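You operate a simulated robot arm through the tools that you are given. There is no shell and no other tool. Be economical: measure what you need, move in short steps, check, and stop when the job is done.

The job below is to be done with a simulated robot arm. You get a single attempt, and the scene is never put back.

TASK
Fit the foot named on the label, close both ladder hooks and fold ladder stay one.
Fine: push the foot into the stile socket, then tighten the foot nut.

It is judged by the outcome, as a careful person would: the job done as asked, and still so three seconds after it is handed in. It fails if anything else is knocked over, pushed out of place, dropped, spilled or broken. Flat cloth is picked up by pressing the open fingertips on it (5 to 10 N) and closing them slowly along it; thin cloth reads only 2 to 8 mm in the jaws.

THE ROBOT
A 5-joint arm with a two-finger parallel gripper on a trunk, on a base that drives. Base frame: it is fixed to the floor where the robot stands at the start and does not move with it; the origin is under the middle of the robot, x ahead of it, y to its left, z up. Lengths are in mm, angles in rad, forces in N, time in s.
It reaches about 1134 mm from its shoulder. Its first joint turns from -2.601 to 2.601 rad. Places, roughly: foot nut [-1100, 1100, 600]; ladder hook one [-900, 1500, 700]; ladder hook two [-1000, 2100, 700]; ladder stay one [-1000, 2300, 600]; ladder stay two [-1000, 3200, 600]; skate brake [-800, 1000, 200]; stile socket [-1100, 1100, 600]; strap arm [-900, 1800, 800]; thread [-1100, 1100, 600]. Payload 1.57 kg.
Tool frame: the origin (TCP) lies between the finger pads and is the grasp point; the fingertips stand 30 mm ahead of it; z points along the fingers, y is the line along which they close. Largest opening 110 mm; finger width 24, thickness 12; the body of the gripper, 48 by 112 mm, starts 78 mm behind the TCP.
Orientation is that of the tool frame in the base frame, as [roll, pitch, yaw] about the fixed x, y, z axes, in that order (R = Rz(yaw) Ry(pitch) Rx(roll)). With the fingers straight down and closing along the base's y, the tool's x points along the base's -x, its y along +y and its z along -z.

THE INTERFACE
- The arm moves only by the tool servo_tool. Its argument "motion" is a list that holds one entry, the list of rows, each a list of 7 numbers: the turn, a rotation vector about the tool's x, y, z in rad, then the shift along the tool's x, y, z in mm, then the gripper command, from -1 (fully open) to 1 (shut), values between in proportion. In form: [[[rx, ry, rz, dx, dy, dz, hand], ...]]. A call has 1 to 20 rows; each row shifts and turns the commanded pose from where the row before left it, along the tool's axes as they then stand. Each row takes 0.2 s and may step no farther than 50 mm and 0.15 rad from the row before; otherwise, or with a gripper value out of range, the whole call is refused. Where a pose cannot be reached the arm comes as near as it can. A force on the tool above 90 N (or 10 N above the force at the start of the call, whichever is more), or a blocked arm, ends the call early, and 0.2 s more pass. The fingers move at their own pace (about 153 mm/s each) and stop on an object; they squeeze with about 22 N. The grip force told is the motor's: it shows also when the fingers shut on nothing. Time passes only in rows, and 0.2 s behind the last, so rows that do not move let the fingers close. It gives the time, the measured TCP pose, the force on the tool (base axes), the opening and the grip force at its end, in the units of the frame above (readings bear some noise), with the torque about the TCP (base axes, N m) and any sound that the robot's microphone picked up.
- Cameras (640 x 400 px; columns grow to the right, rows downward): "scene" is now at [22.4, 140.1, 1822.6]; the picture's right is [-0.46, -0.89, 0.00], its down [-0.70, 0.36, -0.62] and it looks along [0.55, -0.29, -0.79] (base axes); focal length 265 px, centre (320, 200). "wrist" rides on the gripper at [70, 16, -141] in the tool frame; the picture's right is [-0.23, 0.97, 0.00], its down [-0.86, -0.20, -0.48] and it looks along [-0.47, -0.11, 0.88] (tool axes); focal length 222 px, centre (320, 200).
- snapshot(camera): a new picture of that camera. The clock stands still meanwhile.
- raise_lower(by): slides the trunk up (or, below 0, down) by that many mm; the arm and the scene camera ride with it, the base frame stays. It gives what a move gives, with no picture.
- drive_base(legs): drives the robot by 1 to 6 legs, each [ahead, turn to the left] in mm and rad, along the robot's own axes; the way and the turn of a leg run together, so that a leg with both is an arc; at most 1500 mm and 3.142 rad a leg. The arm and the cameras ride along, it lands a little off, and it stops where it bumps. It gives what a move gives.
- head_to(pan, tilt): turns the head with the scene camera to pan (to the left, within 2.705 rad either way) and tilt (down, from -0.506 to 1.204), counted from straight ahead of the robot. It gives what a move gives.
- pixel_to_xyz(camera, pixels): there is no depth. For up to 12 entries [column, row, z] of the newest picture of that camera ("zoom" is the newest enlarged one), the place [x, y] in the base frame at which the ray of that pixel passes the height z, good to about 2 mm. The clock stands still meanwhile.
- enlarge(camera, box): a new picture of the part [left, top, right, bottom] of that camera's present view, enlarged. The clock stands still meanwhile.
- sign_off(): hands the job in; it is judged then, once.

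Keep the steps short. Do not move on a guess: measure, check each grasp and each placing, and mend mistakes. In all there are 80 turns and 52 pictures (those below and enlarged ones count). Leave the gripper open and the arm clear of the work at the hand-in unless told otherwise, and finish with a single line.

The tools are called after "Call:" as name(argument=value, ...) on one line, values as JSON. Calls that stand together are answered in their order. servo_tool: Moves the arm, as the interface text tells. Its arguments: {"type":"object","properties":{"motion":{"type":"array","items":{"type":"array","items":{"type":"array","items":{"type":"number"}}}}},"required":["motion"]} The other tools are called the same way: raise_lower (by) slides the trunk up or down; drive_base (legs) drives the base; head_to (pan, tilt) turns the head that bears the scene camera; snapshot (camera) takes a picture; pixel_to_xyz (camera, pixels) gives the place at which the rays of pixels pass given heights; enlarge (camera, box) takes an enlarged picture of a part of a camera's view; sign_off () hands the job in.

At the start:

```text
clock: 0.0
tcp_pos: [678.0, -57.5, 1114.2]
orientation: [-3.141, 0.001, -3.137]
wrist_force: [0.2, 0.2, -0.4]
wrist_torque: [0.03, -0.02, 0.03]
gripper_width: 109.7
grip_force: 0.1
trunk travel left (down, up): [-848.0, 122.0]
robot x, y, heading: [2.3, 2.7, 0.001]
head pan, tilt: [-0.48, 0.902]
```

scene: 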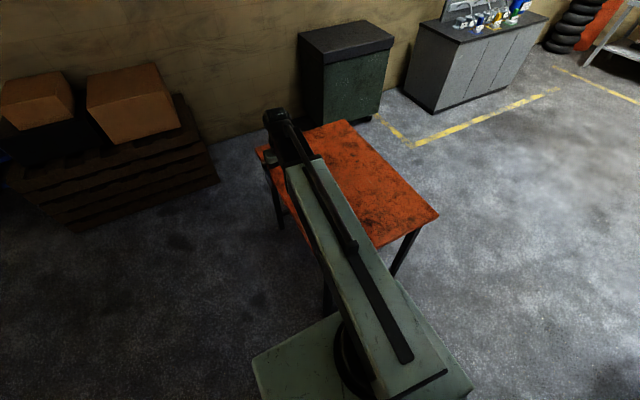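
wrist: 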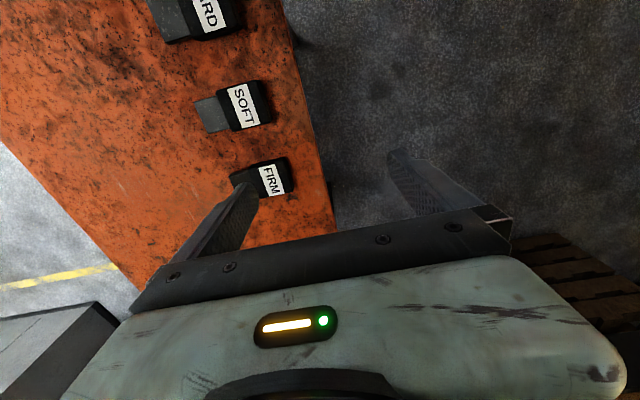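

I see three feet (HARD, SOFT, FIRM) on the orange table. First I turn the head to look at the ladder behind left.

Call:
head_to(pan=2.2, tilt=0.6)

Call:
snapshot(camera="scene")

```text
clock: 2.4
tcp_pos: [677.1, -56.8, 1115.5]
orientation: [-3.141, -0.001, -3.136]
wrist_force: [-0.3, -0.3, -0.3]
wrist_torque: [0.0, 0.0, -0.03]
gripper_width: 110.1
grip_force: 0.2
trunk travel left (down, up): [-848.0, 122.0]
robot x, y, heading: [-0.7, 6.2, -0.003]
head pan, tilt: [2.201, 0.6]
```

```text
49 pictures are left
```

scene: 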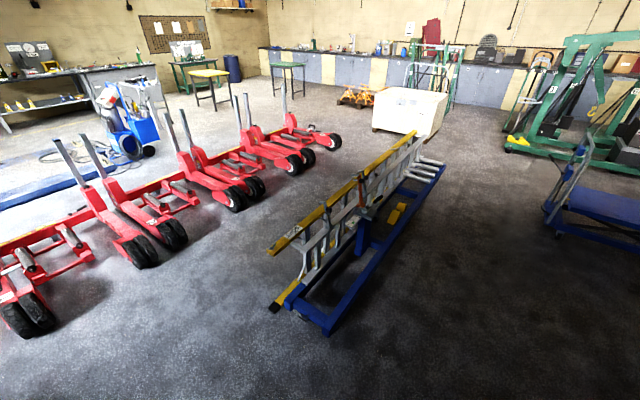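

The ladder lies on its side on a blue rack. I enlarge both the near and far parts.

Call:
enlarge(camera="scene", box=[250, 200, 410, 340])

Call:
enlarge(camera="scene", box=[320, 120, 460, 240])

```text
2.86 times, centred on (330, 270) of scene
```

zoom: 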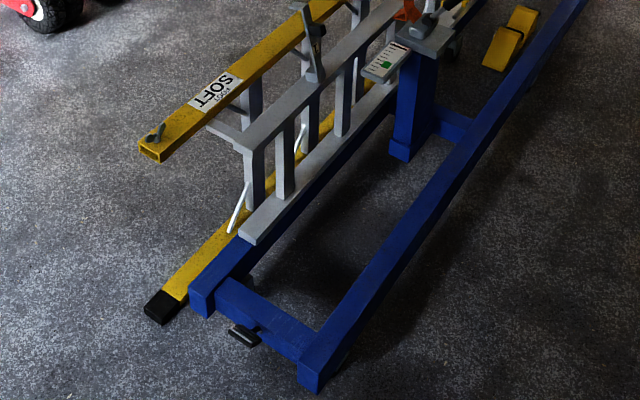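

```text
3.33 times, centred on (390, 180) of scene
```

zoom: 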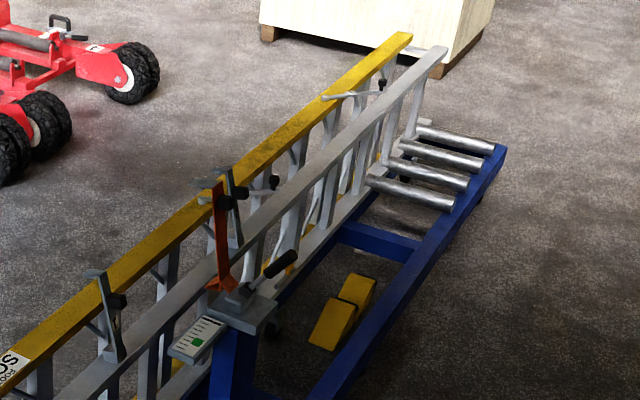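

The label reads "FOOT SOFT". Now I enlarge the wrist view on the feet to measure them; then repeat from another height to triangulate.

Call:
enlarge(camera="wrist", box=[140, 0, 340, 220])

Call:
pixel_to_xyz(camera="wrist", pixels=[[243, 107, 600], [243, 107, 700], [243, 107, 800], [243, 107, 900], [272, 180, 600], [272, 180, 800]])

Call:
raise_lower(by=120)

Call:
enlarge(camera="wrist", box=[140, 0, 340, 220])

```text
1.82 times, centred on (240, 110) of wrist
```

zoom: 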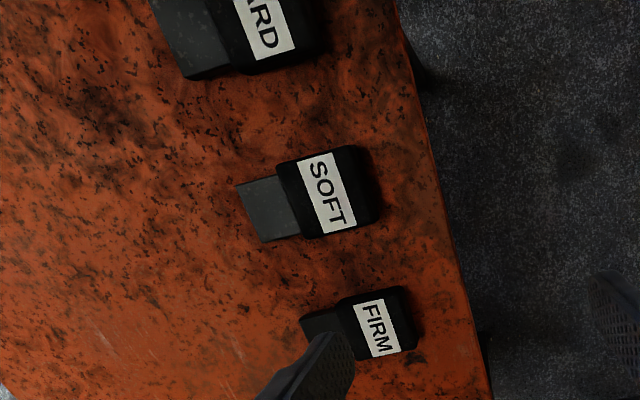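

```text
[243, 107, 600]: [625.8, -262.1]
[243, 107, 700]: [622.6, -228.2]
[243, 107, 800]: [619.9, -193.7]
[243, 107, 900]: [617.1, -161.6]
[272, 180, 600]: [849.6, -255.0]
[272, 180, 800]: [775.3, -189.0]
```

```text
clock: 3.9
tcp_pos: [676.6, -55.8, 1236.0]
orientation: [3.141, 0.0, -3.135]
wrist_force: [0.4, -0.2, 0.7]
wrist_torque: [0.0, 0.02, 0.01]
gripper_width: 110.2
grip_force: 0.0
trunk travel left (down, up): [-968.0, 2.0]
robot x, y, heading: [-1.7, 4.0, 0.003]
head pan, tilt: [2.201, 0.6]
```

```text
1.82 times, centred on (240, 110) of wrist
```

zoom: 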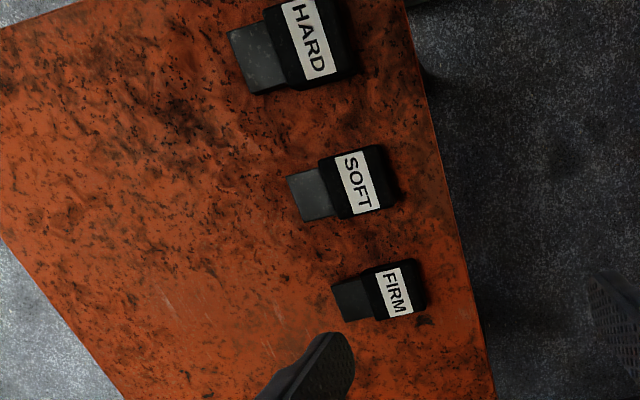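

I compute the same point now for several heights to find the height where both views agree.

Call:
pixel_to_xyz(camera="zoom", pixels=[[358, 182, 600], [358, 182, 700], [358, 182, 800], [358, 182, 900], [485, 385, 700], [485, 385, 800], [410, 10, 700], [410, 10, 800]])

```text
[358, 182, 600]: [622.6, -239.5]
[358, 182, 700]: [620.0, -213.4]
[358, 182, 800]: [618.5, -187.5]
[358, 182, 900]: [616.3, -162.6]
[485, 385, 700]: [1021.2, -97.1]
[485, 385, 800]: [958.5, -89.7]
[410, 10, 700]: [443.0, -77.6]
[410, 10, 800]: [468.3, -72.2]
```

Foot SOFT is at about (617,-175), label height ~850, lying along y with its plug toward -y. I move above it and turn the gripper 90° so the fingers close along x.

Call:
servo_tool(motion=[[[0, 0, 0, 20, -35, 30, -1], [0, 0, 0, 20, -35, 30, -1], [0, 0, 0, 19, -35, 30, -1], [0, 0, 0.1428, 0, 0, 0, -1], [0, 0, 0.1428, 0, 0, 0, -1], [0, 0, 0.1428, 0, 0, 0, -1], [0, 0, 0.1428, 0, 0, 0, -1], [0, 0, 0.1428, 0, 0, 0, -1], [0, 0, 0.1428, 0, 0, 0, -1], [0, 0, 0.1428, 0, 0, 0, -1], [0, 0, 0.1428, 0, 0, 0, -1], [0, 0, 0.1428, 0, 0, 0, -1], [0, 0, 0.1428, 0, 0, 0, -1], [0, 0, 0.1428, 0, 0, 0, -1], [0, 0, 0, 0, 0, 40, -1], [0, 0, 0, 0, 0, 40, -1]]])

Call:
snapshot(camera="wrist")

```text
refused: row 1 steps farther than a row can; nothing moved
```

```text
44 pictures are left
```

wrist: 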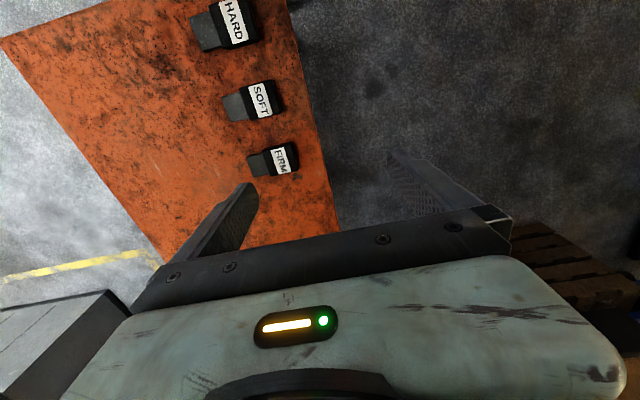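

The step was too long; I resend with shorter steps.

Call:
servo_tool(motion=[[[0, 0, 0, 20, -37, 0, -1], [0, 0, 0, 20, -37, 0, -1], [0, 0, 0, 19, -36, 0, -1], [0, 0, 0.1428, 0, 0, 40, -1], [0, 0, 0.1428, 0, 0, 40, -1], [0, 0, 0.1428, 0, 0, 40, -1], [0, 0, 0.1428, 0, 0, 40, -1], [0, 0, 0.1428, 0, 0, 0, -1], [0, 0, 0.1428, 0, 0, 0, -1], [0, 0, 0.1428, 0, 0, 0, -1], [0, 0, 0.1428, 0, 0, 0, -1], [0, 0, 0.1428, 0, 0, 0, -1], [0, 0, 0.1428, 0, 0, 0, -1], [0, 0, 0.1428, 0, 0, 0, -1], [0, 0, 0, 0, 0, 0, -1]]])

Call:
snapshot(camera="wrist")

```text
clock: 7.1
tcp_pos: [619.5, -167.3, 1235.2]
orientation: [3.14, 0.001, 1.576]
wrist_force: [-0.3, 0.4, 0.3]
wrist_torque: [-0.04, 0.03, 0.01]
gripper_width: 110.2
grip_force: 0.1
out of reach, approached as far as the arm can: row 4, 5, 6, 7
trunk travel left (down, up): [-968.0, 2.0]
robot x, y, heading: [3.4, -0.9, 0.001]
head pan, tilt: [2.201, 0.6]
```

```text
43 pictures are left
```

wrist: 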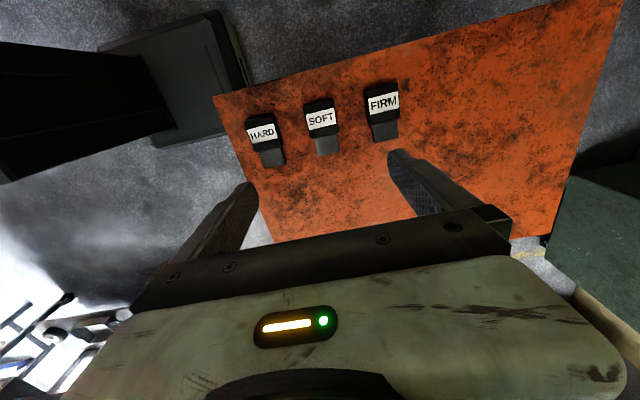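

The arm cannot go lower at this trunk height, so I lower the trunk 200 mm and look again.

Call:
raise_lower(by=-200)

Call:
snapshot(camera="wrist")

Call:
pixel_to_xyz(camera="wrist", pixels=[[320, 119, 850]])

```text
clock: 9.3
tcp_pos: [619.3, -167.8, 1033.6]
orientation: [3.141, 0.0, 1.576]
wrist_force: [-0.6, 0.9, 0.3]
wrist_torque: [-0.01, 0.01, -0.03]
gripper_width: 110.0
grip_force: 0.1
trunk travel left (down, up): [-768.0, 202.0]
robot x, y, heading: [0.1, 5.8, -0.004]
head pan, tilt: [2.201, 0.6]
```

```text
42 pictures are left
```

wrist: 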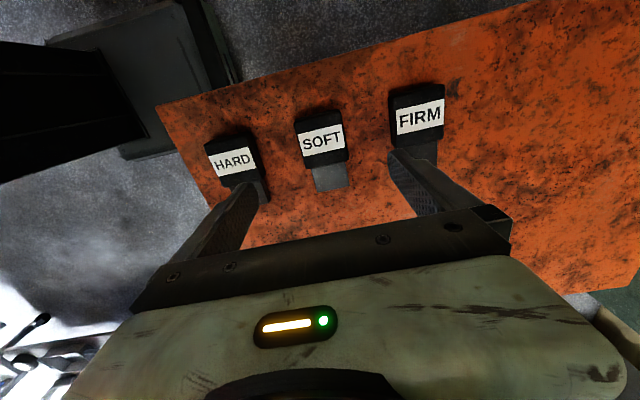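

```text
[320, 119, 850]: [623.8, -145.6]
```

Now triangulate the SOFT label corners/plug with this nearer picture.

Call:
pixel_to_xyz(camera="wrist", pixels=[[321, 140, 750], [321, 140, 800], [321, 140, 850], [296, 120, 800], [345, 113, 800], [297, 156, 780], [348, 150, 780], [313, 190, 780], [349, 186, 780], [220, 130, 760], [155, 103, 760]])

```text
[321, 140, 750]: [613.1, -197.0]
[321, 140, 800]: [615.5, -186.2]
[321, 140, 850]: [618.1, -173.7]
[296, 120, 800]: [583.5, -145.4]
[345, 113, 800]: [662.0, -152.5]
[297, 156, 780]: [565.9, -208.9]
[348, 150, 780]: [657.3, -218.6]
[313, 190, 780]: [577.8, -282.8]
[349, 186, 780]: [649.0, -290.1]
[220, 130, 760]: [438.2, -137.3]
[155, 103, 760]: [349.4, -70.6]
```

The height is still weakly known; I look at the table with the scene camera for a second baseline.

Call:
head_to(pan=-0.4, tilt=0.85)

Call:
snapshot(camera="scene")

```text
clock: 11.6
tcp_pos: [618.3, -168.0, 1033.9]
orientation: [-3.141, 0.0, 1.576]
wrist_force: [-0.7, 0.5, 0.2]
wrist_torque: [-0.02, 0.0, 0.05]
gripper_width: 110.0
grip_force: 0.0
trunk travel left (down, up): [-768.0, 202.0]
robot x, y, heading: [-1.9, 0.8, -0.003]
head pan, tilt: [-0.4, 0.85]
```

```text
41 pictures are left
```

scene: 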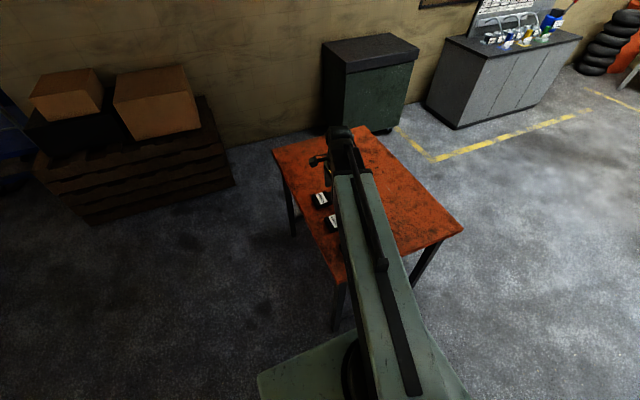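

Call:
enlarge(camera="scene", box=[290, 170, 370, 240])

Call:
pixel_to_xyz(camera="scene", pixels=[[332, 222, 750], [332, 222, 800], [332, 222, 850], [320, 198, 750], [320, 198, 800], [320, 198, 850]])

Call:
pixel_to_xyz(camera="wrist", pixels=[[418, 118, 750], [418, 118, 800], [418, 118, 850]])

```text
5.71 times, centred on (330, 205) of scene
```

zoom: 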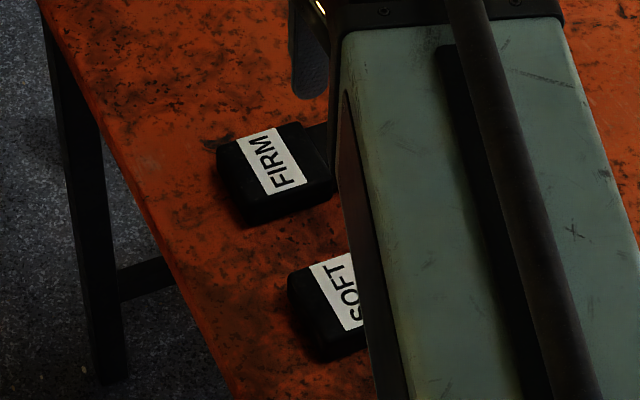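

```text
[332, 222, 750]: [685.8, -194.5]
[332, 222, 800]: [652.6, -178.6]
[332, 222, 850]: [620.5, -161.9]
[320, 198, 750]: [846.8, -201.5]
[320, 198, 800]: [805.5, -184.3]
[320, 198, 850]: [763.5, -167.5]
```

```text
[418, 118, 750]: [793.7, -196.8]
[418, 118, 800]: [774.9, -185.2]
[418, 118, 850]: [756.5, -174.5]
```

The label height is about 862. I enlarge the wrist view for precise block edges.

Call:
enlarge(camera="wrist", box=[270, 90, 370, 200])

```text
3.64 times, centred on (320, 145) of wrist
```

zoom: 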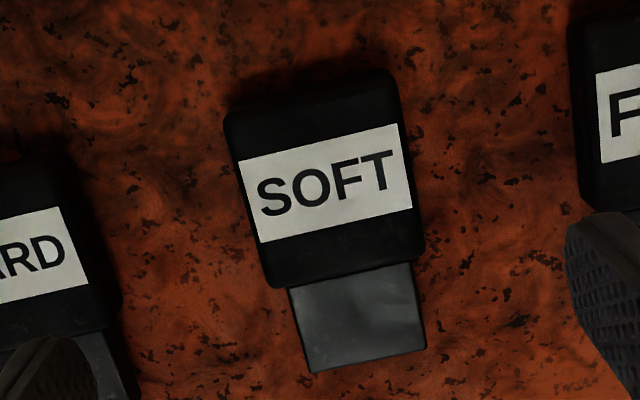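

Call:
pixel_to_xyz(camera="zoom", pixels=[[238, 161, 862], [394, 124, 862], [262, 242, 862], [412, 208, 862], [326, 183, 862], [230, 112, 862], [388, 72, 862], [270, 285, 862], [422, 255, 862], [311, 373, 850], [426, 346, 850], [289, 290, 850]])

```text
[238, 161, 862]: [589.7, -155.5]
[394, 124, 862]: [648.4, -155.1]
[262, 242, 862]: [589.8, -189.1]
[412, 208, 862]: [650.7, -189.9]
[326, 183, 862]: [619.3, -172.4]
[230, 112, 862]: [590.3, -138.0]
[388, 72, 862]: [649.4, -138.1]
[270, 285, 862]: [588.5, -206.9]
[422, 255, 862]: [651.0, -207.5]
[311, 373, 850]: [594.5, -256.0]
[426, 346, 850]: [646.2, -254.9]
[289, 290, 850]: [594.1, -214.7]
```

The block spans x 588–651, y −137…−207; the plug extends to y≈−255. I align the TCP and lower the trunk so fingertips flank the block.

Call:
servo_tool(motion=[[[0, 0, 0, -4, 1, 0, -1], [0, 0, 0, 0, 0, 0, -1]]])

Call:
raise_lower(by=-160)

Call:
servo_tool(motion=[[[0, 0, 0, 0, 0, 5, -1], [0, 0, 0, 0, 0, 5, -1], [0, 0, 0, 0, 0, 0, -1]]])

Call:
snapshot(camera="wrist")

```text
clock: 12.2
tcp_pos: [620.2, -172.0, 1034.8]
orientation: [-3.141, 0.0, 1.576]
wrist_force: [-0.8, -0.5, -0.3]
wrist_torque: [-0.05, 0.0, -0.03]
gripper_width: 110.0
grip_force: 0.1
trunk travel left (down, up): [-768.0, 202.0]
robot x, y, heading: [1.4, 2.3, -0.001]
head pan, tilt: [-0.4, 0.85]
```

```text
clock: 14.0
tcp_pos: [620.8, -170.7, 875.0]
orientation: [-3.14, -0.001, 1.575]
wrist_force: [-0.2, -0.7, -0.6]
wrist_torque: [0.04, 0.02, 0.01]
gripper_width: 110.0
grip_force: 0.1
trunk travel left (down, up): [-608.0, 362.0]
robot x, y, heading: [5.3, 6.8, -0.003]
head pan, tilt: [-0.4, 0.85]
```

```text
clock: 14.8
tcp_pos: [620.5, -171.8, 875.1]
orientation: [-3.141, 0.0, 1.577]
wrist_force: [-0.3, -0.2, 0.9]
wrist_torque: [0.0, 0.0, 0.04]
gripper_width: 109.8
grip_force: 0.1
out of reach, approached as far as the arm can: row 1, 2
trunk travel left (down, up): [-608.0, 362.0]
robot x, y, heading: [-2.3, 1.0, 0.0]
head pan, tilt: [-0.4, 0.85]
```

```text
38 pictures are left
```

wrist: 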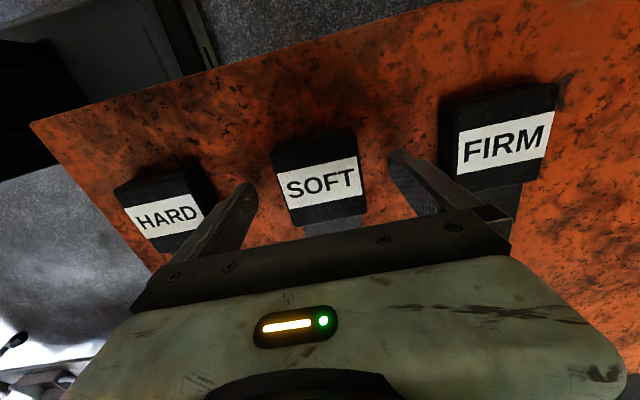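

Call:
pixel_to_xyz(camera="wrist", pixels=[[321, 181, 862], [321, 181, 850], [321, 181, 840], [321, 181, 820], [272, 150, 840], [353, 128, 840], [290, 226, 840], [366, 212, 840], [405, 130, 800]])

```text
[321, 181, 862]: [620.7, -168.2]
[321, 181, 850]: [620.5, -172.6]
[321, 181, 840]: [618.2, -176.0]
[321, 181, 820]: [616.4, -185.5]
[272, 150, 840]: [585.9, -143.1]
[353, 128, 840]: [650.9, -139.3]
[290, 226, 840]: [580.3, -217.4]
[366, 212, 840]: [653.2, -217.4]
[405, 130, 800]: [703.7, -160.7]
```

The views agree on a top height nearer 835–840, centre y≈−178. I shift 6 mm in −y and lower another 25 mm.

Call:
servo_tool(motion=[[[0, 0, 0, -6, -1, 0, -1], [0, 0, 0, 0, 0, 0, -1]]])

Call:
raise_lower(by=-25)

Call:
snapshot(camera="wrist")

Call:
pixel_to_xyz(camera="wrist", pixels=[[321, 192, 850], [321, 192, 840], [321, 192, 830], [321, 192, 820]])

```text
clock: 15.4
tcp_pos: [619.0, -177.7, 874.9]
orientation: [3.141, 0.002, 1.575]
wrist_force: [-0.9, 0.0, 0.4]
wrist_torque: [0.01, 0.0, 0.02]
gripper_width: 109.8
grip_force: 0.0
trunk travel left (down, up): [-608.0, 362.0]
robot x, y, heading: [0.7, 5.5, -0.002]
head pan, tilt: [-0.4, 0.85]
```

```text
clock: 16.1
tcp_pos: [620.4, -177.7, 850.0]
orientation: [3.14, 0.0, 1.575]
wrist_force: [-0.5, -0.4, 6.3]
wrist_torque: [0.02, 0.18, 0.1]
gripper_width: 108.5
grip_force: 0.0
trunk travel left (down, up): [-583.0, 387.0]
robot x, y, heading: [0.2, 4.2, -0.002]
head pan, tilt: [-0.4, 0.85]
```

```text
37 pictures are left
```

wrist: 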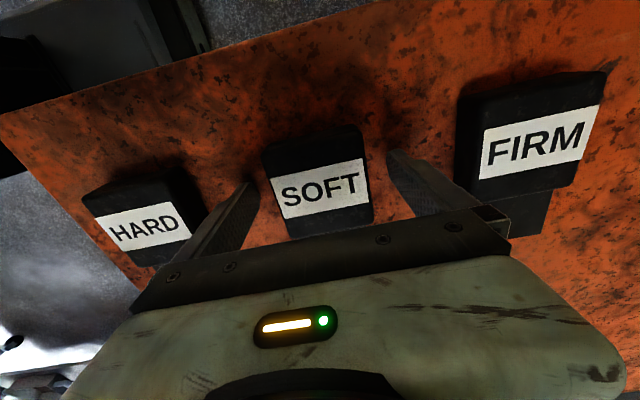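

```text
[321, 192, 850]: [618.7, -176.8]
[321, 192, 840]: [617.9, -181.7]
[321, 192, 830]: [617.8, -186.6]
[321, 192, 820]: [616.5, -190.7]
```

Force 6 N: fingertips just touch the table at z=820 (block top ~852). I rise 3 mm and close.

Call:
raise_lower(by=3)

Call:
servo_tool(motion=[[[0, 0, 0, 0, 0, 0, 0], [0, 0, 0, 0, 0, 0, 1], [0, 0, 0, 0, 0, 0, 1], [0, 0, 0, 0, 0, 0, 1], [0, 0, 0, 0, 0, 0, 1]]])

Call:
raise_lower(by=60)

Call:
snapshot(camera="wrist")

```text
clock: 16.6
tcp_pos: [619.2, -178.0, 852.5]
orientation: [-3.142, -0.001, 1.576]
wrist_force: [-0.6, 0.0, 0.7]
wrist_torque: [0.0, 0.01, 0.02]
gripper_width: 110.1
grip_force: 0.1
trunk travel left (down, up): [-586.0, 384.0]
robot x, y, heading: [2.1, 2.8, 0.004]
head pan, tilt: [-0.4, 0.85]
```

```text
clock: 17.9
tcp_pos: [619.2, -177.6, 852.6]
orientation: [3.141, -0.001, 1.577]
wrist_force: [1.4, -0.2, 0.2]
wrist_torque: [-0.02, -0.16, 0.02]
gripper_width: 69.7
grip_force: 22.1
trunk travel left (down, up): [-586.0, 384.0]
robot x, y, heading: [1.9, 3.2, -0.001]
head pan, tilt: [-0.4, 0.85]
```

```text
clock: 18.9
tcp_pos: [620.3, -178.3, 913.0]
orientation: [3.141, 0.0, 1.576]
wrist_force: [0.2, 0.0, -1.6]
wrist_torque: [0.01, -0.02, 0.0]
gripper_width: 69.2
grip_force: 21.3
trunk travel left (down, up): [-646.0, 324.0]
robot x, y, heading: [-0.9, 5.5, -0.002]
head pan, tilt: [-0.4, 0.85]
```

```text
36 pictures are left
```

wrist: 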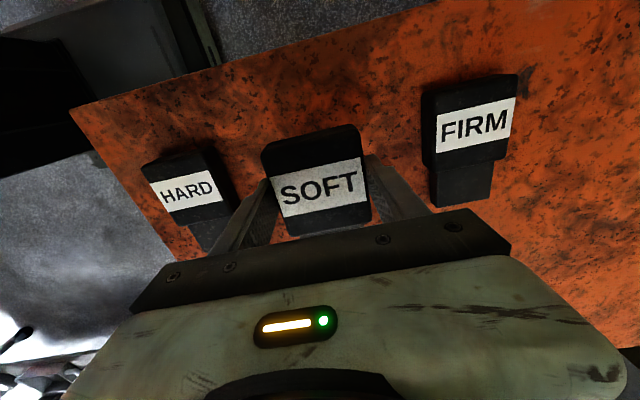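

The foot is held (69 mm, ~1.6 N). I turn the head to survey the floor around the ladder before driving.

Call:
head_to(pan=2.1, tilt=0.65)

Call:
snapshot(camera="scene")

```text
clock: 21.1
tcp_pos: [619.4, -178.1, 912.6]
orientation: [-3.14, 0.0, 1.576]
wrist_force: [0.6, -0.2, -1.8]
wrist_torque: [0.03, 0.03, -0.02]
gripper_width: 69.5
grip_force: 22.3
trunk travel left (down, up): [-646.0, 324.0]
robot x, y, heading: [0.9, 1.7, -0.002]
head pan, tilt: [2.1, 0.649]
```

```text
35 pictures are left
```

scene: 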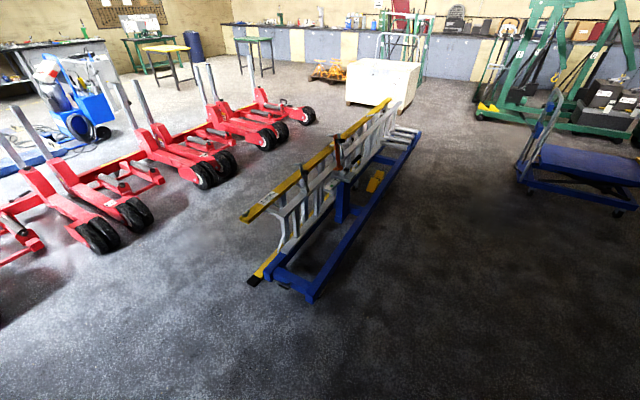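

Call:
pixel_to_xyz(camera="scene", pixels=[[312, 302, 50], [420, 133, 100], [252, 282, 50], [270, 285, 100], [245, 215, 600], [395, 99, 600], [535, 195, 0], [105, 245, 0], [205, 182, 0], [615, 210, 0], [340, 222, 50]])

```text
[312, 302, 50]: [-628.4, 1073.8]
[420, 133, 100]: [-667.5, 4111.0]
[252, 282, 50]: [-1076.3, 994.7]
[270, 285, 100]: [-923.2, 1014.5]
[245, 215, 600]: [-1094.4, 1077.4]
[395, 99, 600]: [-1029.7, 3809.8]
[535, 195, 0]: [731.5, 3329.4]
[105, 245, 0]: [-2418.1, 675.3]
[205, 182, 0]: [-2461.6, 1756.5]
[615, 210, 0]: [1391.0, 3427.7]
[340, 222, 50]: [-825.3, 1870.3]
```

The ladder lies along +y at x≈−1095, clear floor on the +x side. I raise the trunk, back off the table, and drive to about (−300, 750) facing −x.

Call:
raise_lower(by=100)

Call:
drive_base(legs=[[-250, 0], [0, 1.637], [752, 0], [0, 1.505]])

Call:
head_to(pan=-0.1, tilt=0.85)

Call:
snapshot(camera="scene")

```text
clock: 22.4
tcp_pos: [619.7, -176.8, 1012.8]
orientation: [3.14, -0.001, 1.575]
wrist_force: [0.5, -0.4, -1.0]
wrist_torque: [0.03, 0.02, -0.02]
gripper_width: 69.6
grip_force: 22.9
trunk travel left (down, up): [-746.0, 224.0]
robot x, y, heading: [1.3, 3.4, -0.001]
head pan, tilt: [2.1, 0.649]
```

```text
clock: 35.6
tcp_pos: [-927.6, 916.5, 1012.0]
orientation: [3.141, 0.001, -1.548]
wrist_force: [0.1, 0.4, -1.9]
wrist_torque: [-0.07, 0.0, -0.01]
gripper_width: 69.5
grip_force: 22.5
trunk travel left (down, up): [-746.0, 224.0]
robot x, y, heading: [-307.2, 755.7, -3.135]
head pan, tilt: [2.1, 0.649]
```

```text
clock: 37.7
tcp_pos: [-928.9, 915.5, 1012.8]
orientation: [3.142, -0.001, -1.547]
wrist_force: [-0.1, 0.9, -1.9]
wrist_torque: [-0.01, -0.02, -0.01]
gripper_width: 69.4
grip_force: 21.4
trunk travel left (down, up): [-746.0, 224.0]
robot x, y, heading: [-307.2, 757.2, -3.133]
head pan, tilt: [-0.099, 0.85]
```

```text
34 pictures are left
```

scene: 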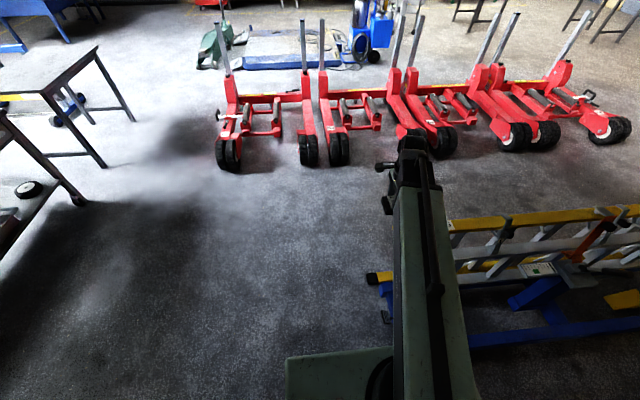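

I look closer at the ladder end from here, with head panned right.

Call:
head_to(pan=-0.7, tilt=0.75)

Call:
snapshot(camera="scene")

Call:
enlarge(camera="scene", box=[225, 180, 385, 280])

```text
clock: 38.7
tcp_pos: [-928.1, 916.8, 1012.5]
orientation: [-3.141, -0.001, -1.548]
wrist_force: [-0.2, -0.2, -2.3]
wrist_torque: [-0.05, 0.0, 0.0]
gripper_width: 69.4
grip_force: 21.9
trunk travel left (down, up): [-746.0, 224.0]
robot x, y, heading: [-307.9, 760.0, -3.135]
head pan, tilt: [-0.7, 0.75]
```

```text
33 pictures are left
```

scene: 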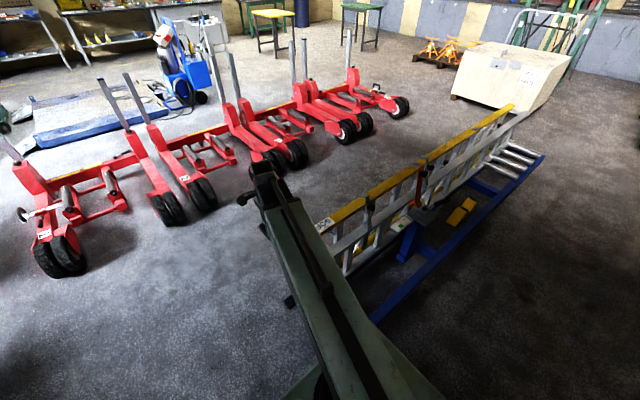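

```text
4.00 times, centred on (305, 230) of scene
```

zoom: 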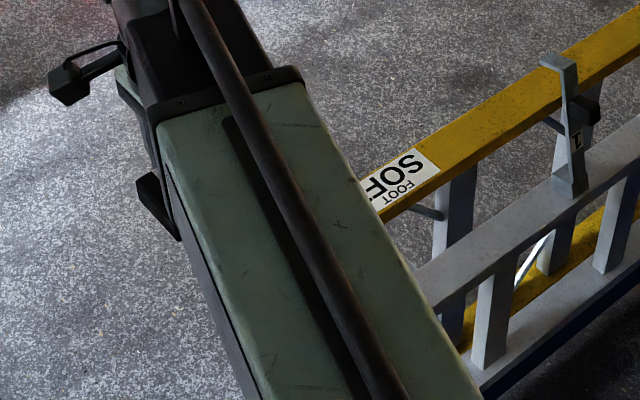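

The arm hides the stile end, so I'll use the wrist camera. I move the tool out to x≈−1090 and lower the trunk to bring it to z≈800.

Call:
servo_tool(motion=[[[0, 0, 0, 0, 42, 0, 1], [0, 0, 0, 0, 42, 0, 1], [0, 0, 0, 0, 42, 0, 1], [0, 0, 0, 0, 40, 0, 1], [0, 0, 0, 0, 0, 0, 1]]])

Call:
raise_lower(by=-220)

Call:
snapshot(camera="wrist")

```text
clock: 39.9
tcp_pos: [-1094.2, 911.7, 1013.9]
orientation: [-3.14, 0.002, -1.549]
wrist_force: [0.7, 0.3, -0.7]
wrist_torque: [0.0, 0.01, 0.01]
gripper_width: 69.6
grip_force: 21.5
trunk travel left (down, up): [-746.0, 224.0]
robot x, y, heading: [-306.8, 759.3, -3.133]
head pan, tilt: [-0.7, 0.75]
```

```text
clock: 42.2
tcp_pos: [-1094.1, 911.2, 793.3]
orientation: [3.141, 0.0, -1.548]
wrist_force: [0.9, -0.7, -1.3]
wrist_torque: [0.01, -0.01, 0.02]
gripper_width: 69.7
grip_force: 21.7
trunk travel left (down, up): [-526.0, 444.0]
robot x, y, heading: [-304.9, 757.2, -3.132]
head pan, tilt: [-0.7, 0.75]
```

```text
31 pictures are left
```

wrist: 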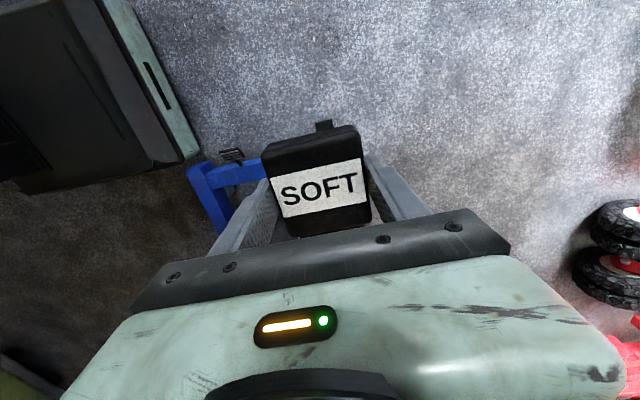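

The gripper hides what lies ahead of the foot. The scene camera sits left of the arm, so working from the −x side of the ladder (facing +x) will give a clear view. I raise the trunk, then drive around the ladder's near end.

Call:
raise_lower(by=350)

Call:
drive_base(legs=[[0, 1.563], [380, 0], [0, 1.571], [-1480, 0]])

```text
clock: 45.6
tcp_pos: [-1094.1, 912.4, 1142.9]
orientation: [3.142, -0.002, -1.548]
wrist_force: [-0.5, 0.7, -1.4]
wrist_torque: [0.01, 0.05, -0.03]
gripper_width: 69.3
grip_force: 21.8
trunk travel left (down, up): [-876.0, 94.0]
robot x, y, heading: [-305.0, 758.0, -3.129]
head pan, tilt: [-0.7, 0.75]
```

```text
clock: 50.0
tcp_pos: [-447.7, -31.6, 1142.8]
orientation: [-3.141, 0.0, 0.037]
wrist_force: [0.3, -0.9, -0.8]
wrist_torque: [-0.03, -0.05, 0.02]
gripper_width: 69.5
grip_force: 22.2
trunk travel left (down, up): [-876.0, 94.0]
robot x, y, heading: [-342.5, 755.9, -1.558]
head pan, tilt: [-0.7, 0.75]
stopped in leg 1: the robot was blocked; the commanded pose is now the measured one
```

The turn got blocked near its end. I look toward the rack to see what touched.

Call:
head_to(pan=-2.3, tilt=0.95)

Call:
snapshot(camera="scene")

```text
clock: 51.7
tcp_pos: [-446.3, -32.7, 1143.5]
orientation: [-3.141, -0.002, 0.036]
wrist_force: [-0.1, 0.2, -1.5]
wrist_torque: [0.03, -0.04, 0.0]
gripper_width: 69.6
grip_force: 22.4
trunk travel left (down, up): [-876.0, 94.0]
robot x, y, heading: [-342.5, 756.5, -1.562]
head pan, tilt: [-2.3, 0.949]
```

```text
30 pictures are left
```

scene: 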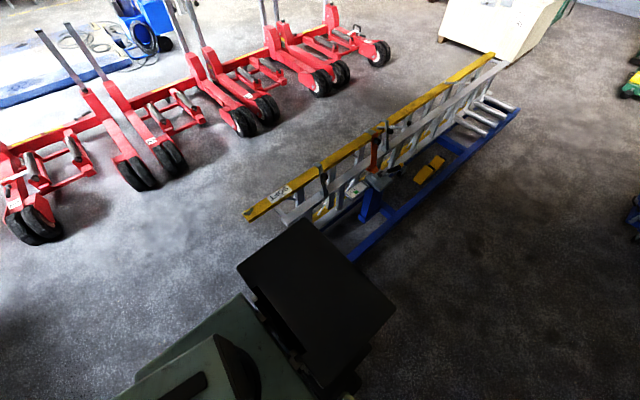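

The robot's black rear box reached the rack corner. I check whether the rack has moved.

Call:
pixel_to_xyz(camera="scene", pixels=[[245, 215, 600], [493, 54, 600], [285, 265, 800], [395, 310, 800], [237, 265, 800], [300, 220, 800]])

Call:
enlarge(camera="scene", box=[220, 150, 420, 290])

```text
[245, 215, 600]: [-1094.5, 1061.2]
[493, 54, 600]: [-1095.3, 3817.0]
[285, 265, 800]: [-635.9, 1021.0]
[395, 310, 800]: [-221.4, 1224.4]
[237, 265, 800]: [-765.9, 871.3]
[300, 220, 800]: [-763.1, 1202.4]
```

```text
2.86 times, centred on (320, 220) of scene
```

zoom: 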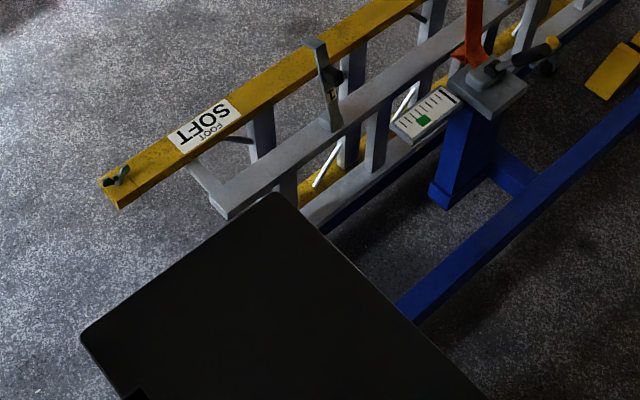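

The rack appears still in place (stile end still at ≈(−1094, 1065)). I drive straight away from it first, then continue around.

Call:
drive_base(legs=[[430, 0], [0, 1.565], [-1460, 0]])

Call:
head_to(pan=0.7, tilt=0.7)

Call:
snapshot(camera="scene")

```text
clock: 65.0
tcp_pos: [-1011.6, 209.5, 1143.1]
orientation: [-3.141, 0.0, 1.634]
wrist_force: [-1.1, 0.1, -1.9]
wrist_torque: [0.03, -0.01, 0.05]
gripper_width: 69.6
grip_force: 22.0
trunk travel left (down, up): [-876.0, 94.0]
robot x, y, heading: [-1804.9, 298.4, 0.043]
head pan, tilt: [-2.3, 0.949]
```

```text
clock: 67.6
tcp_pos: [-1010.4, 210.4, 1142.3]
orientation: [3.141, 0.0, 1.635]
wrist_force: [0.7, 0.1, -0.9]
wrist_torque: [0.0, -0.01, -0.02]
gripper_width: 69.4
grip_force: 22.3
trunk travel left (down, up): [-876.0, 94.0]
robot x, y, heading: [-1804.0, 296.4, 0.04]
head pan, tilt: [0.7, 0.7]
```

```text
28 pictures are left
```

scene: 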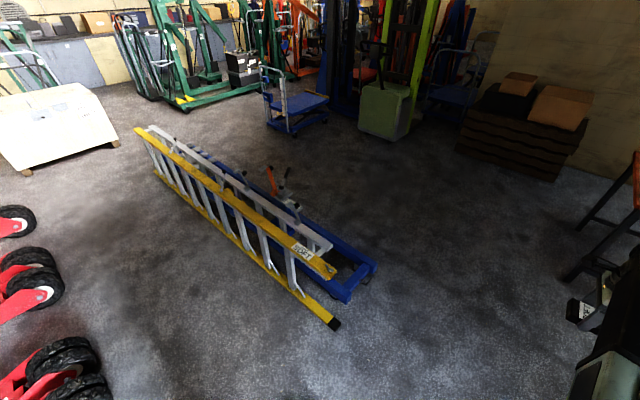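

Call:
enlarge(camera="scene", box=[270, 225, 390, 310])

Call:
enlarge(camera="scene", box=[190, 130, 320, 250])

```text
4.71 times, centred on (330, 268) of scene
```

zoom: 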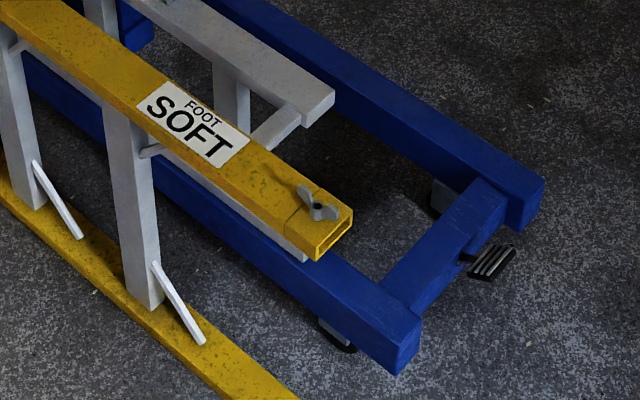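

```text
3.33 times, centred on (255, 190) of scene
```

zoom: 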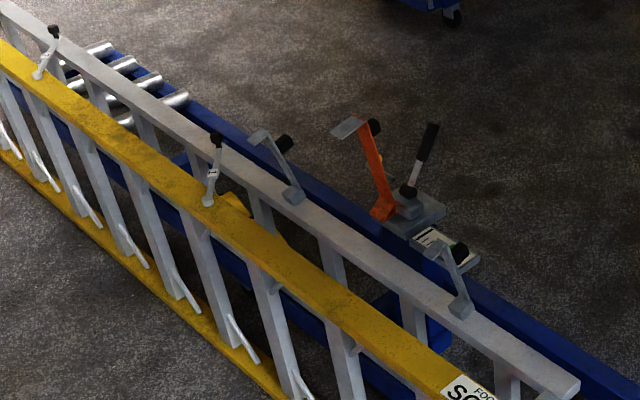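

From here the geometry is clear: tube mouth faces −y with a wing nut on top; the rack is on casters with a brake pedal. I drive up alongside, facing +x.

Call:
drive_base(legs=[[0, 1.53], [560, 0], [0, -1.571]])

Call:
head_to(pan=0.1, tilt=0.85)

Call:
snapshot(camera="scene")

```text
clock: 78.5
tcp_pos: [-1024.7, 744.0, 1143.8]
orientation: [3.139, 0.0, 1.598]
wrist_force: [0.2, 0.0, -1.8]
wrist_torque: [-0.03, -0.03, 0.0]
gripper_width: 69.5
grip_force: 21.9
trunk travel left (down, up): [-876.0, 94.0]
robot x, y, heading: [-1813.3, 884.7, 0.011]
head pan, tilt: [0.7, 0.7]
```

```text
clock: 79.5
tcp_pos: [-1023.7, 744.1, 1142.4]
orientation: [-3.141, 0.003, 1.598]
wrist_force: [0.3, 0.3, -1.9]
wrist_torque: [0.01, 0.02, -0.01]
gripper_width: 69.4
grip_force: 21.7
trunk travel left (down, up): [-876.0, 94.0]
robot x, y, heading: [-1814.4, 883.1, 0.011]
head pan, tilt: [0.099, 0.85]
```

```text
25 pictures are left
```

scene: 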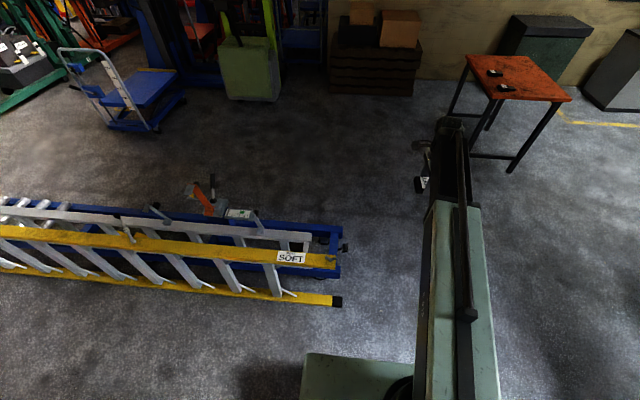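

The stile end is fully visible at about (333,262). I enlarge it for measurement.

Call:
enlarge(camera="scene", box=[270, 220, 370, 310])

```text
4.44 times, centred on (320, 265) of scene
```

zoom: 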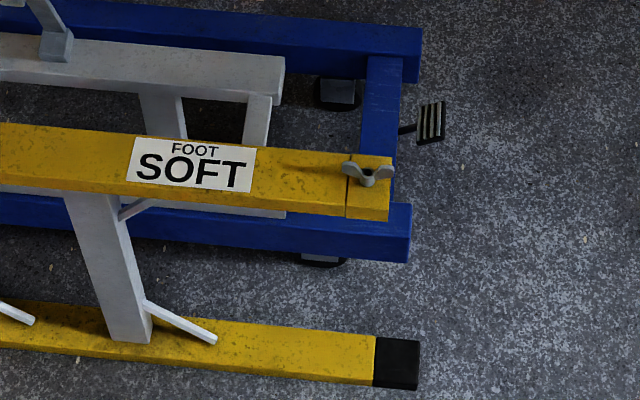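

I record stile end corners at candidate heights, then spin the tool 180° so the plug points +y, and lower the trunk for a second view.

Call:
pixel_to_xyz(camera="zoom", pixels=[[393, 157, 550], [393, 157, 600], [393, 157, 650], [389, 213, 550], [389, 213, 600], [389, 213, 650], [369, 178, 600], [369, 178, 650], [3, 123, 600], [3, 182, 600]])

Call:
servo_tool(motion=[[[0, 0, 0.15, 0, 0, 0, 1], [0, 0, 0.15, 0, 0, 0, 1], [0, 0, 0.15, 0, 0, 0, 1], [0, 0, 0.15, 0, 0, 0, 1], [0, 0, 0.15, 0, 0, 0, 1], [0, 0, 0.15, 0, 0, 0, 1], [0, 0, 0.15, 0, 0, 0, 1], [0, 0, 0.15, 0, 0, 0, 1], [0, 0, 0.15, 0, 0, 0, 1], [0, 0, 0.15, 0, 0, 0, 1], [0, 0, 0.15, 0, 0, 0, 1], [0, 0, 0.15, 0, 0, 0, 1], [0, 0, 0.15, 0, 0, 0, 1], [0, 0, 0.15, 0, 0, 0, 1], [0, 0, 0.15, 0, 0, 0, 1], [0, 0, 0.15, 0, 0, 0, 1], [0, 0, 0.15, 0, 0, 0, 1], [0, 0, 0.15, 0, 0, 0, 1], [0, 0, 0.15, 0, 0, 0, 1], [0, 0, 0.15, 0, 0, 0, 1]]])

Call:
servo_tool(motion=[[[0, 0, 0.0845, 0, 0, 0, 1], [0, 0, 0.0845, 0, 0, 0, 1], [0, 0, 0, 0, 0, 0, 1]]])

Call:
raise_lower(by=-400)

Call:
enlarge(camera="scene", box=[260, 200, 460, 340])

```text
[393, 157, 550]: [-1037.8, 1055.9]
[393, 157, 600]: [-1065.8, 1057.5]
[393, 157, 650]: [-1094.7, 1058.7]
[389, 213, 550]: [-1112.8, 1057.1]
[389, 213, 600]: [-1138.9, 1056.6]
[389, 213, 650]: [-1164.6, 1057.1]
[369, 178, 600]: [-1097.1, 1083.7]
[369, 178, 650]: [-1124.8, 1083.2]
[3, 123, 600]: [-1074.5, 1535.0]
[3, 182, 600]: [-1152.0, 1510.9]
```

```text
clock: 83.7
tcp_pos: [-1022.5, 742.9, 1142.2]
orientation: [3.141, -0.001, -0.051]
wrist_force: [-0.4, -1.3, -0.6]
wrist_torque: [0.0, -0.01, 0.02]
gripper_width: 69.6
grip_force: 22.4
out of reach, approached as far as the arm can: row 12, 13, 14, 15, 16, 17, 18, 19, 20
trunk travel left (down, up): [-876.0, 94.0]
robot x, y, heading: [-1813.7, 885.9, 0.011]
head pan, tilt: [0.099, 0.85]
```

```text
clock: 84.5
tcp_pos: [-1022.6, 743.2, 1142.5]
orientation: [-3.141, 0.0, -0.049]
wrist_force: [0.5, -0.2, -1.0]
wrist_torque: [-0.01, 0.01, -0.03]
gripper_width: 69.4
grip_force: 22.2
out of reach, approached as far as the arm can: row 1, 2
trunk travel left (down, up): [-876.0, 94.0]
robot x, y, heading: [-1813.7, 884.7, 0.017]
head pan, tilt: [0.099, 0.85]
```

```text
clock: 88.3
tcp_pos: [-1023.6, 742.6, 743.0]
orientation: [-3.14, 0.0, -0.05]
wrist_force: [0.2, 0.4, -1.7]
wrist_torque: [0.01, -0.01, 0.0]
gripper_width: 69.4
grip_force: 21.5
trunk travel left (down, up): [-476.0, 494.0]
robot x, y, heading: [-1812.2, 883.5, 0.016]
head pan, tilt: [0.099, 0.85]
```

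```text
2.86 times, centred on (360, 270) of scene
```

zoom: 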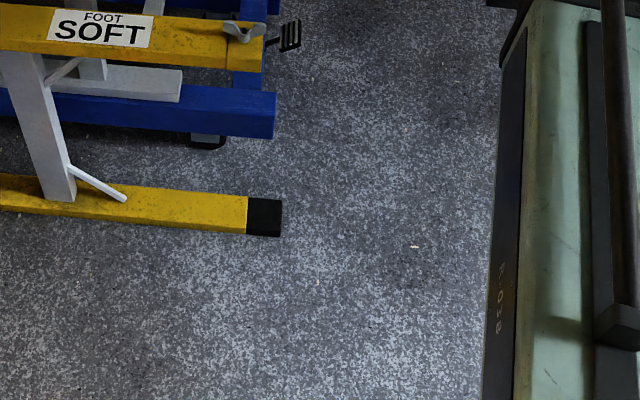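

The spin joint hit its limit that way; I spin the other way instead (total 4.76 rad), and query the second-view heights.

Call:
pixel_to_xyz(camera="zoom", pixels=[[265, 22, 550], [265, 22, 600], [265, 22, 650], [261, 45, 550], [261, 45, 600], [261, 45, 650], [261, 72, 550], [261, 72, 600], [230, 72, 550], [230, 72, 600]])

Call:
servo_tool(motion=[[[0, 0, -0.15, 0, 0, 0, 1], [0, 0, -0.15, 0, 0, 0, 1], [0, 0, -0.15, 0, 0, 0, 1], [0, 0, -0.15, 0, 0, 0, 1], [0, 0, -0.15, 0, 0, 0, 1], [0, 0, -0.15, 0, 0, 0, 1], [0, 0, -0.15, 0, 0, 0, 1], [0, 0, -0.15, 0, 0, 0, 1], [0, 0, -0.15, 0, 0, 0, 1], [0, 0, -0.15, 0, 0, 0, 1], [0, 0, -0.15, 0, 0, 0, 1], [0, 0, -0.15, 0, 0, 0, 1], [0, 0, -0.15, 0, 0, 0, 1], [0, 0, -0.15, 0, 0, 0, 1], [0, 0, -0.15, 0, 0, 0, 1], [0, 0, -0.15, 0, 0, 0, 1], [0, 0, -0.15, 0, 0, 0, 1], [0, 0, -0.15, 0, 0, 0, 1], [0, 0, -0.15, 0, 0, 0, 1], [0, 0, -0.15, 0, 0, 0, 1]]])

Call:
servo_tool(motion=[[[0, 0, -0.15, 0, 0, 0, 1], [0, 0, -0.15, 0, 0, 0, 1], [0, 0, -0.15, 0, 0, 0, 1], [0, 0, -0.15, 0, 0, 0, 1], [0, 0, -0.15, 0, 0, 0, 1], [0, 0, -0.15, 0, 0, 0, 1], [0, 0, -0.15, 0, 0, 0, 1], [0, 0, -0.15, 0, 0, 0, 1], [0, 0, -0.15, 0, 0, 0, 1], [0, 0, -0.15, 0, 0, 0, 1], [0, 0, -0.15, 0, 0, 0, 1], [0, 0, -0.112, 0, 0, 0, 1], [0, 0, 0, 0, 0, 0, 1]]])

Call:
head_to(pan=0.05, tilt=0.7)

Call:
snapshot(camera="scene")

```text
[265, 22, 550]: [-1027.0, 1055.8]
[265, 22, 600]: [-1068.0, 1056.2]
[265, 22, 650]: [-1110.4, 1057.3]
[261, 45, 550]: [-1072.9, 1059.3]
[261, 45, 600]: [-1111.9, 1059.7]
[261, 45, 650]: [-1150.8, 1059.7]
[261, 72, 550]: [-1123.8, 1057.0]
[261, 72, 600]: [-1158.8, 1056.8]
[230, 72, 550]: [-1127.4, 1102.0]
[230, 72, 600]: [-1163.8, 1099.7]
```

```text
clock: 92.5
tcp_pos: [-1024.9, 744.1, 741.5]
orientation: [-3.141, -0.001, 2.95]
wrist_force: [-0.3, -0.4, -1.7]
wrist_torque: [-0.01, 0.03, 0.01]
gripper_width: 69.5
grip_force: 21.9
trunk travel left (down, up): [-476.0, 494.0]
robot x, y, heading: [-1811.6, 882.0, 0.013]
head pan, tilt: [0.099, 0.85]
```

```text
clock: 95.3
tcp_pos: [-1022.4, 742.8, 742.4]
orientation: [-3.142, 0.0, -1.568]
wrist_force: [0.0, -0.1, -1.6]
wrist_torque: [-0.01, 0.04, 0.0]
gripper_width: 69.6
grip_force: 22.2
trunk travel left (down, up): [-476.0, 494.0]
robot x, y, heading: [-1810.5, 882.6, 0.014]
head pan, tilt: [0.099, 0.85]
```

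```text
clock: 96.0
tcp_pos: [-1022.9, 743.9, 743.2]
orientation: [-3.141, 0.001, -1.573]
wrist_force: [0.3, -0.4, -0.8]
wrist_torque: [-0.02, 0.0, 0.0]
gripper_width: 69.9
grip_force: 21.9
trunk travel left (down, up): [-476.0, 494.0]
robot x, y, heading: [-1814.5, 881.6, 0.013]
head pan, tilt: [0.051, 0.7]
```

```text
22 pictures are left
```

scene: 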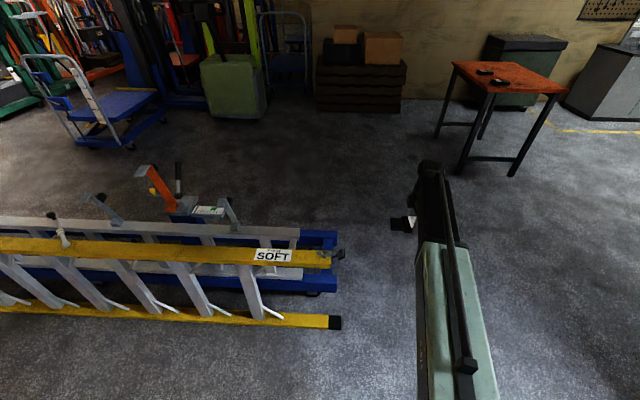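

Now the foot is visible in the jaws at about (403,223) pointing to the stile. I enlarge both together.

Call:
enlarge(camera="scene", box=[310, 205, 430, 280])

```text
5.33 times, centred on (370, 242) of scene
```

zoom: 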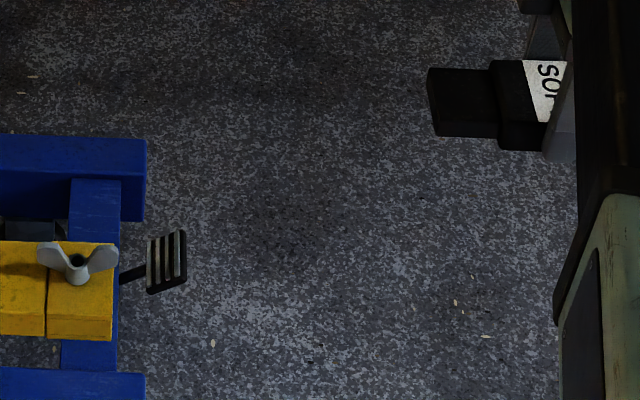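

Call:
pixel_to_xyz(camera="zoom", pixels=[[114, 243, 592], [114, 243, 600], [112, 318, 592], [112, 318, 600], [112, 341, 565], [112, 341, 575], [428, 69, 720], [428, 69, 730], [433, 136, 690], [433, 136, 710], [77, 262, 610], [47, 290, 592]])

Call:
enlarge(camera="scene", box=[310, 230, 350, 255])

Call:
enlarge(camera="scene", box=[384, 210, 424, 240])

```text
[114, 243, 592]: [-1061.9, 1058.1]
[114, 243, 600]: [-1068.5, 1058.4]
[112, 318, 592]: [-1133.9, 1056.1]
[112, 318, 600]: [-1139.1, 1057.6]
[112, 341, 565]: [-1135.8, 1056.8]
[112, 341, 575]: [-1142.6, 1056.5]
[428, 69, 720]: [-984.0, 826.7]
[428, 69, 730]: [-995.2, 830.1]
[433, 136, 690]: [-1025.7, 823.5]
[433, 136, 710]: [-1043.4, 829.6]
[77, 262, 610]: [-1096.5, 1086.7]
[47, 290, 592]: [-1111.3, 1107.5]
```

```text
16.00 times, centred on (330, 242) of scene
```

zoom: 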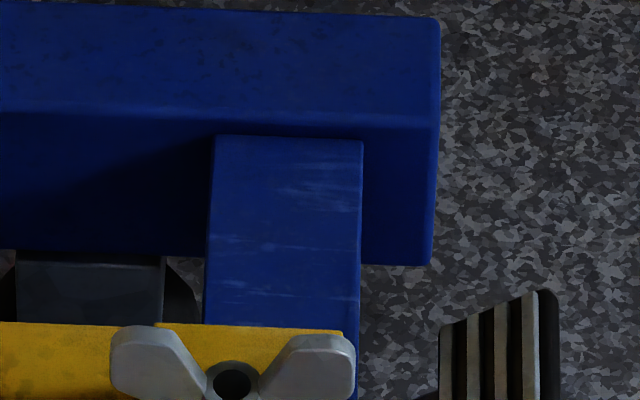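

```text
13.33 times, centred on (404, 225) of scene
```

zoom: 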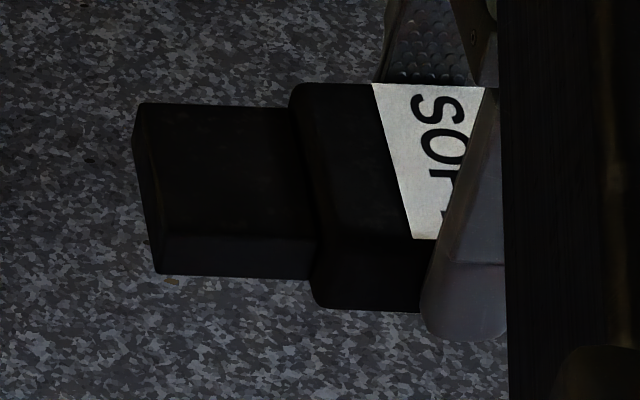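

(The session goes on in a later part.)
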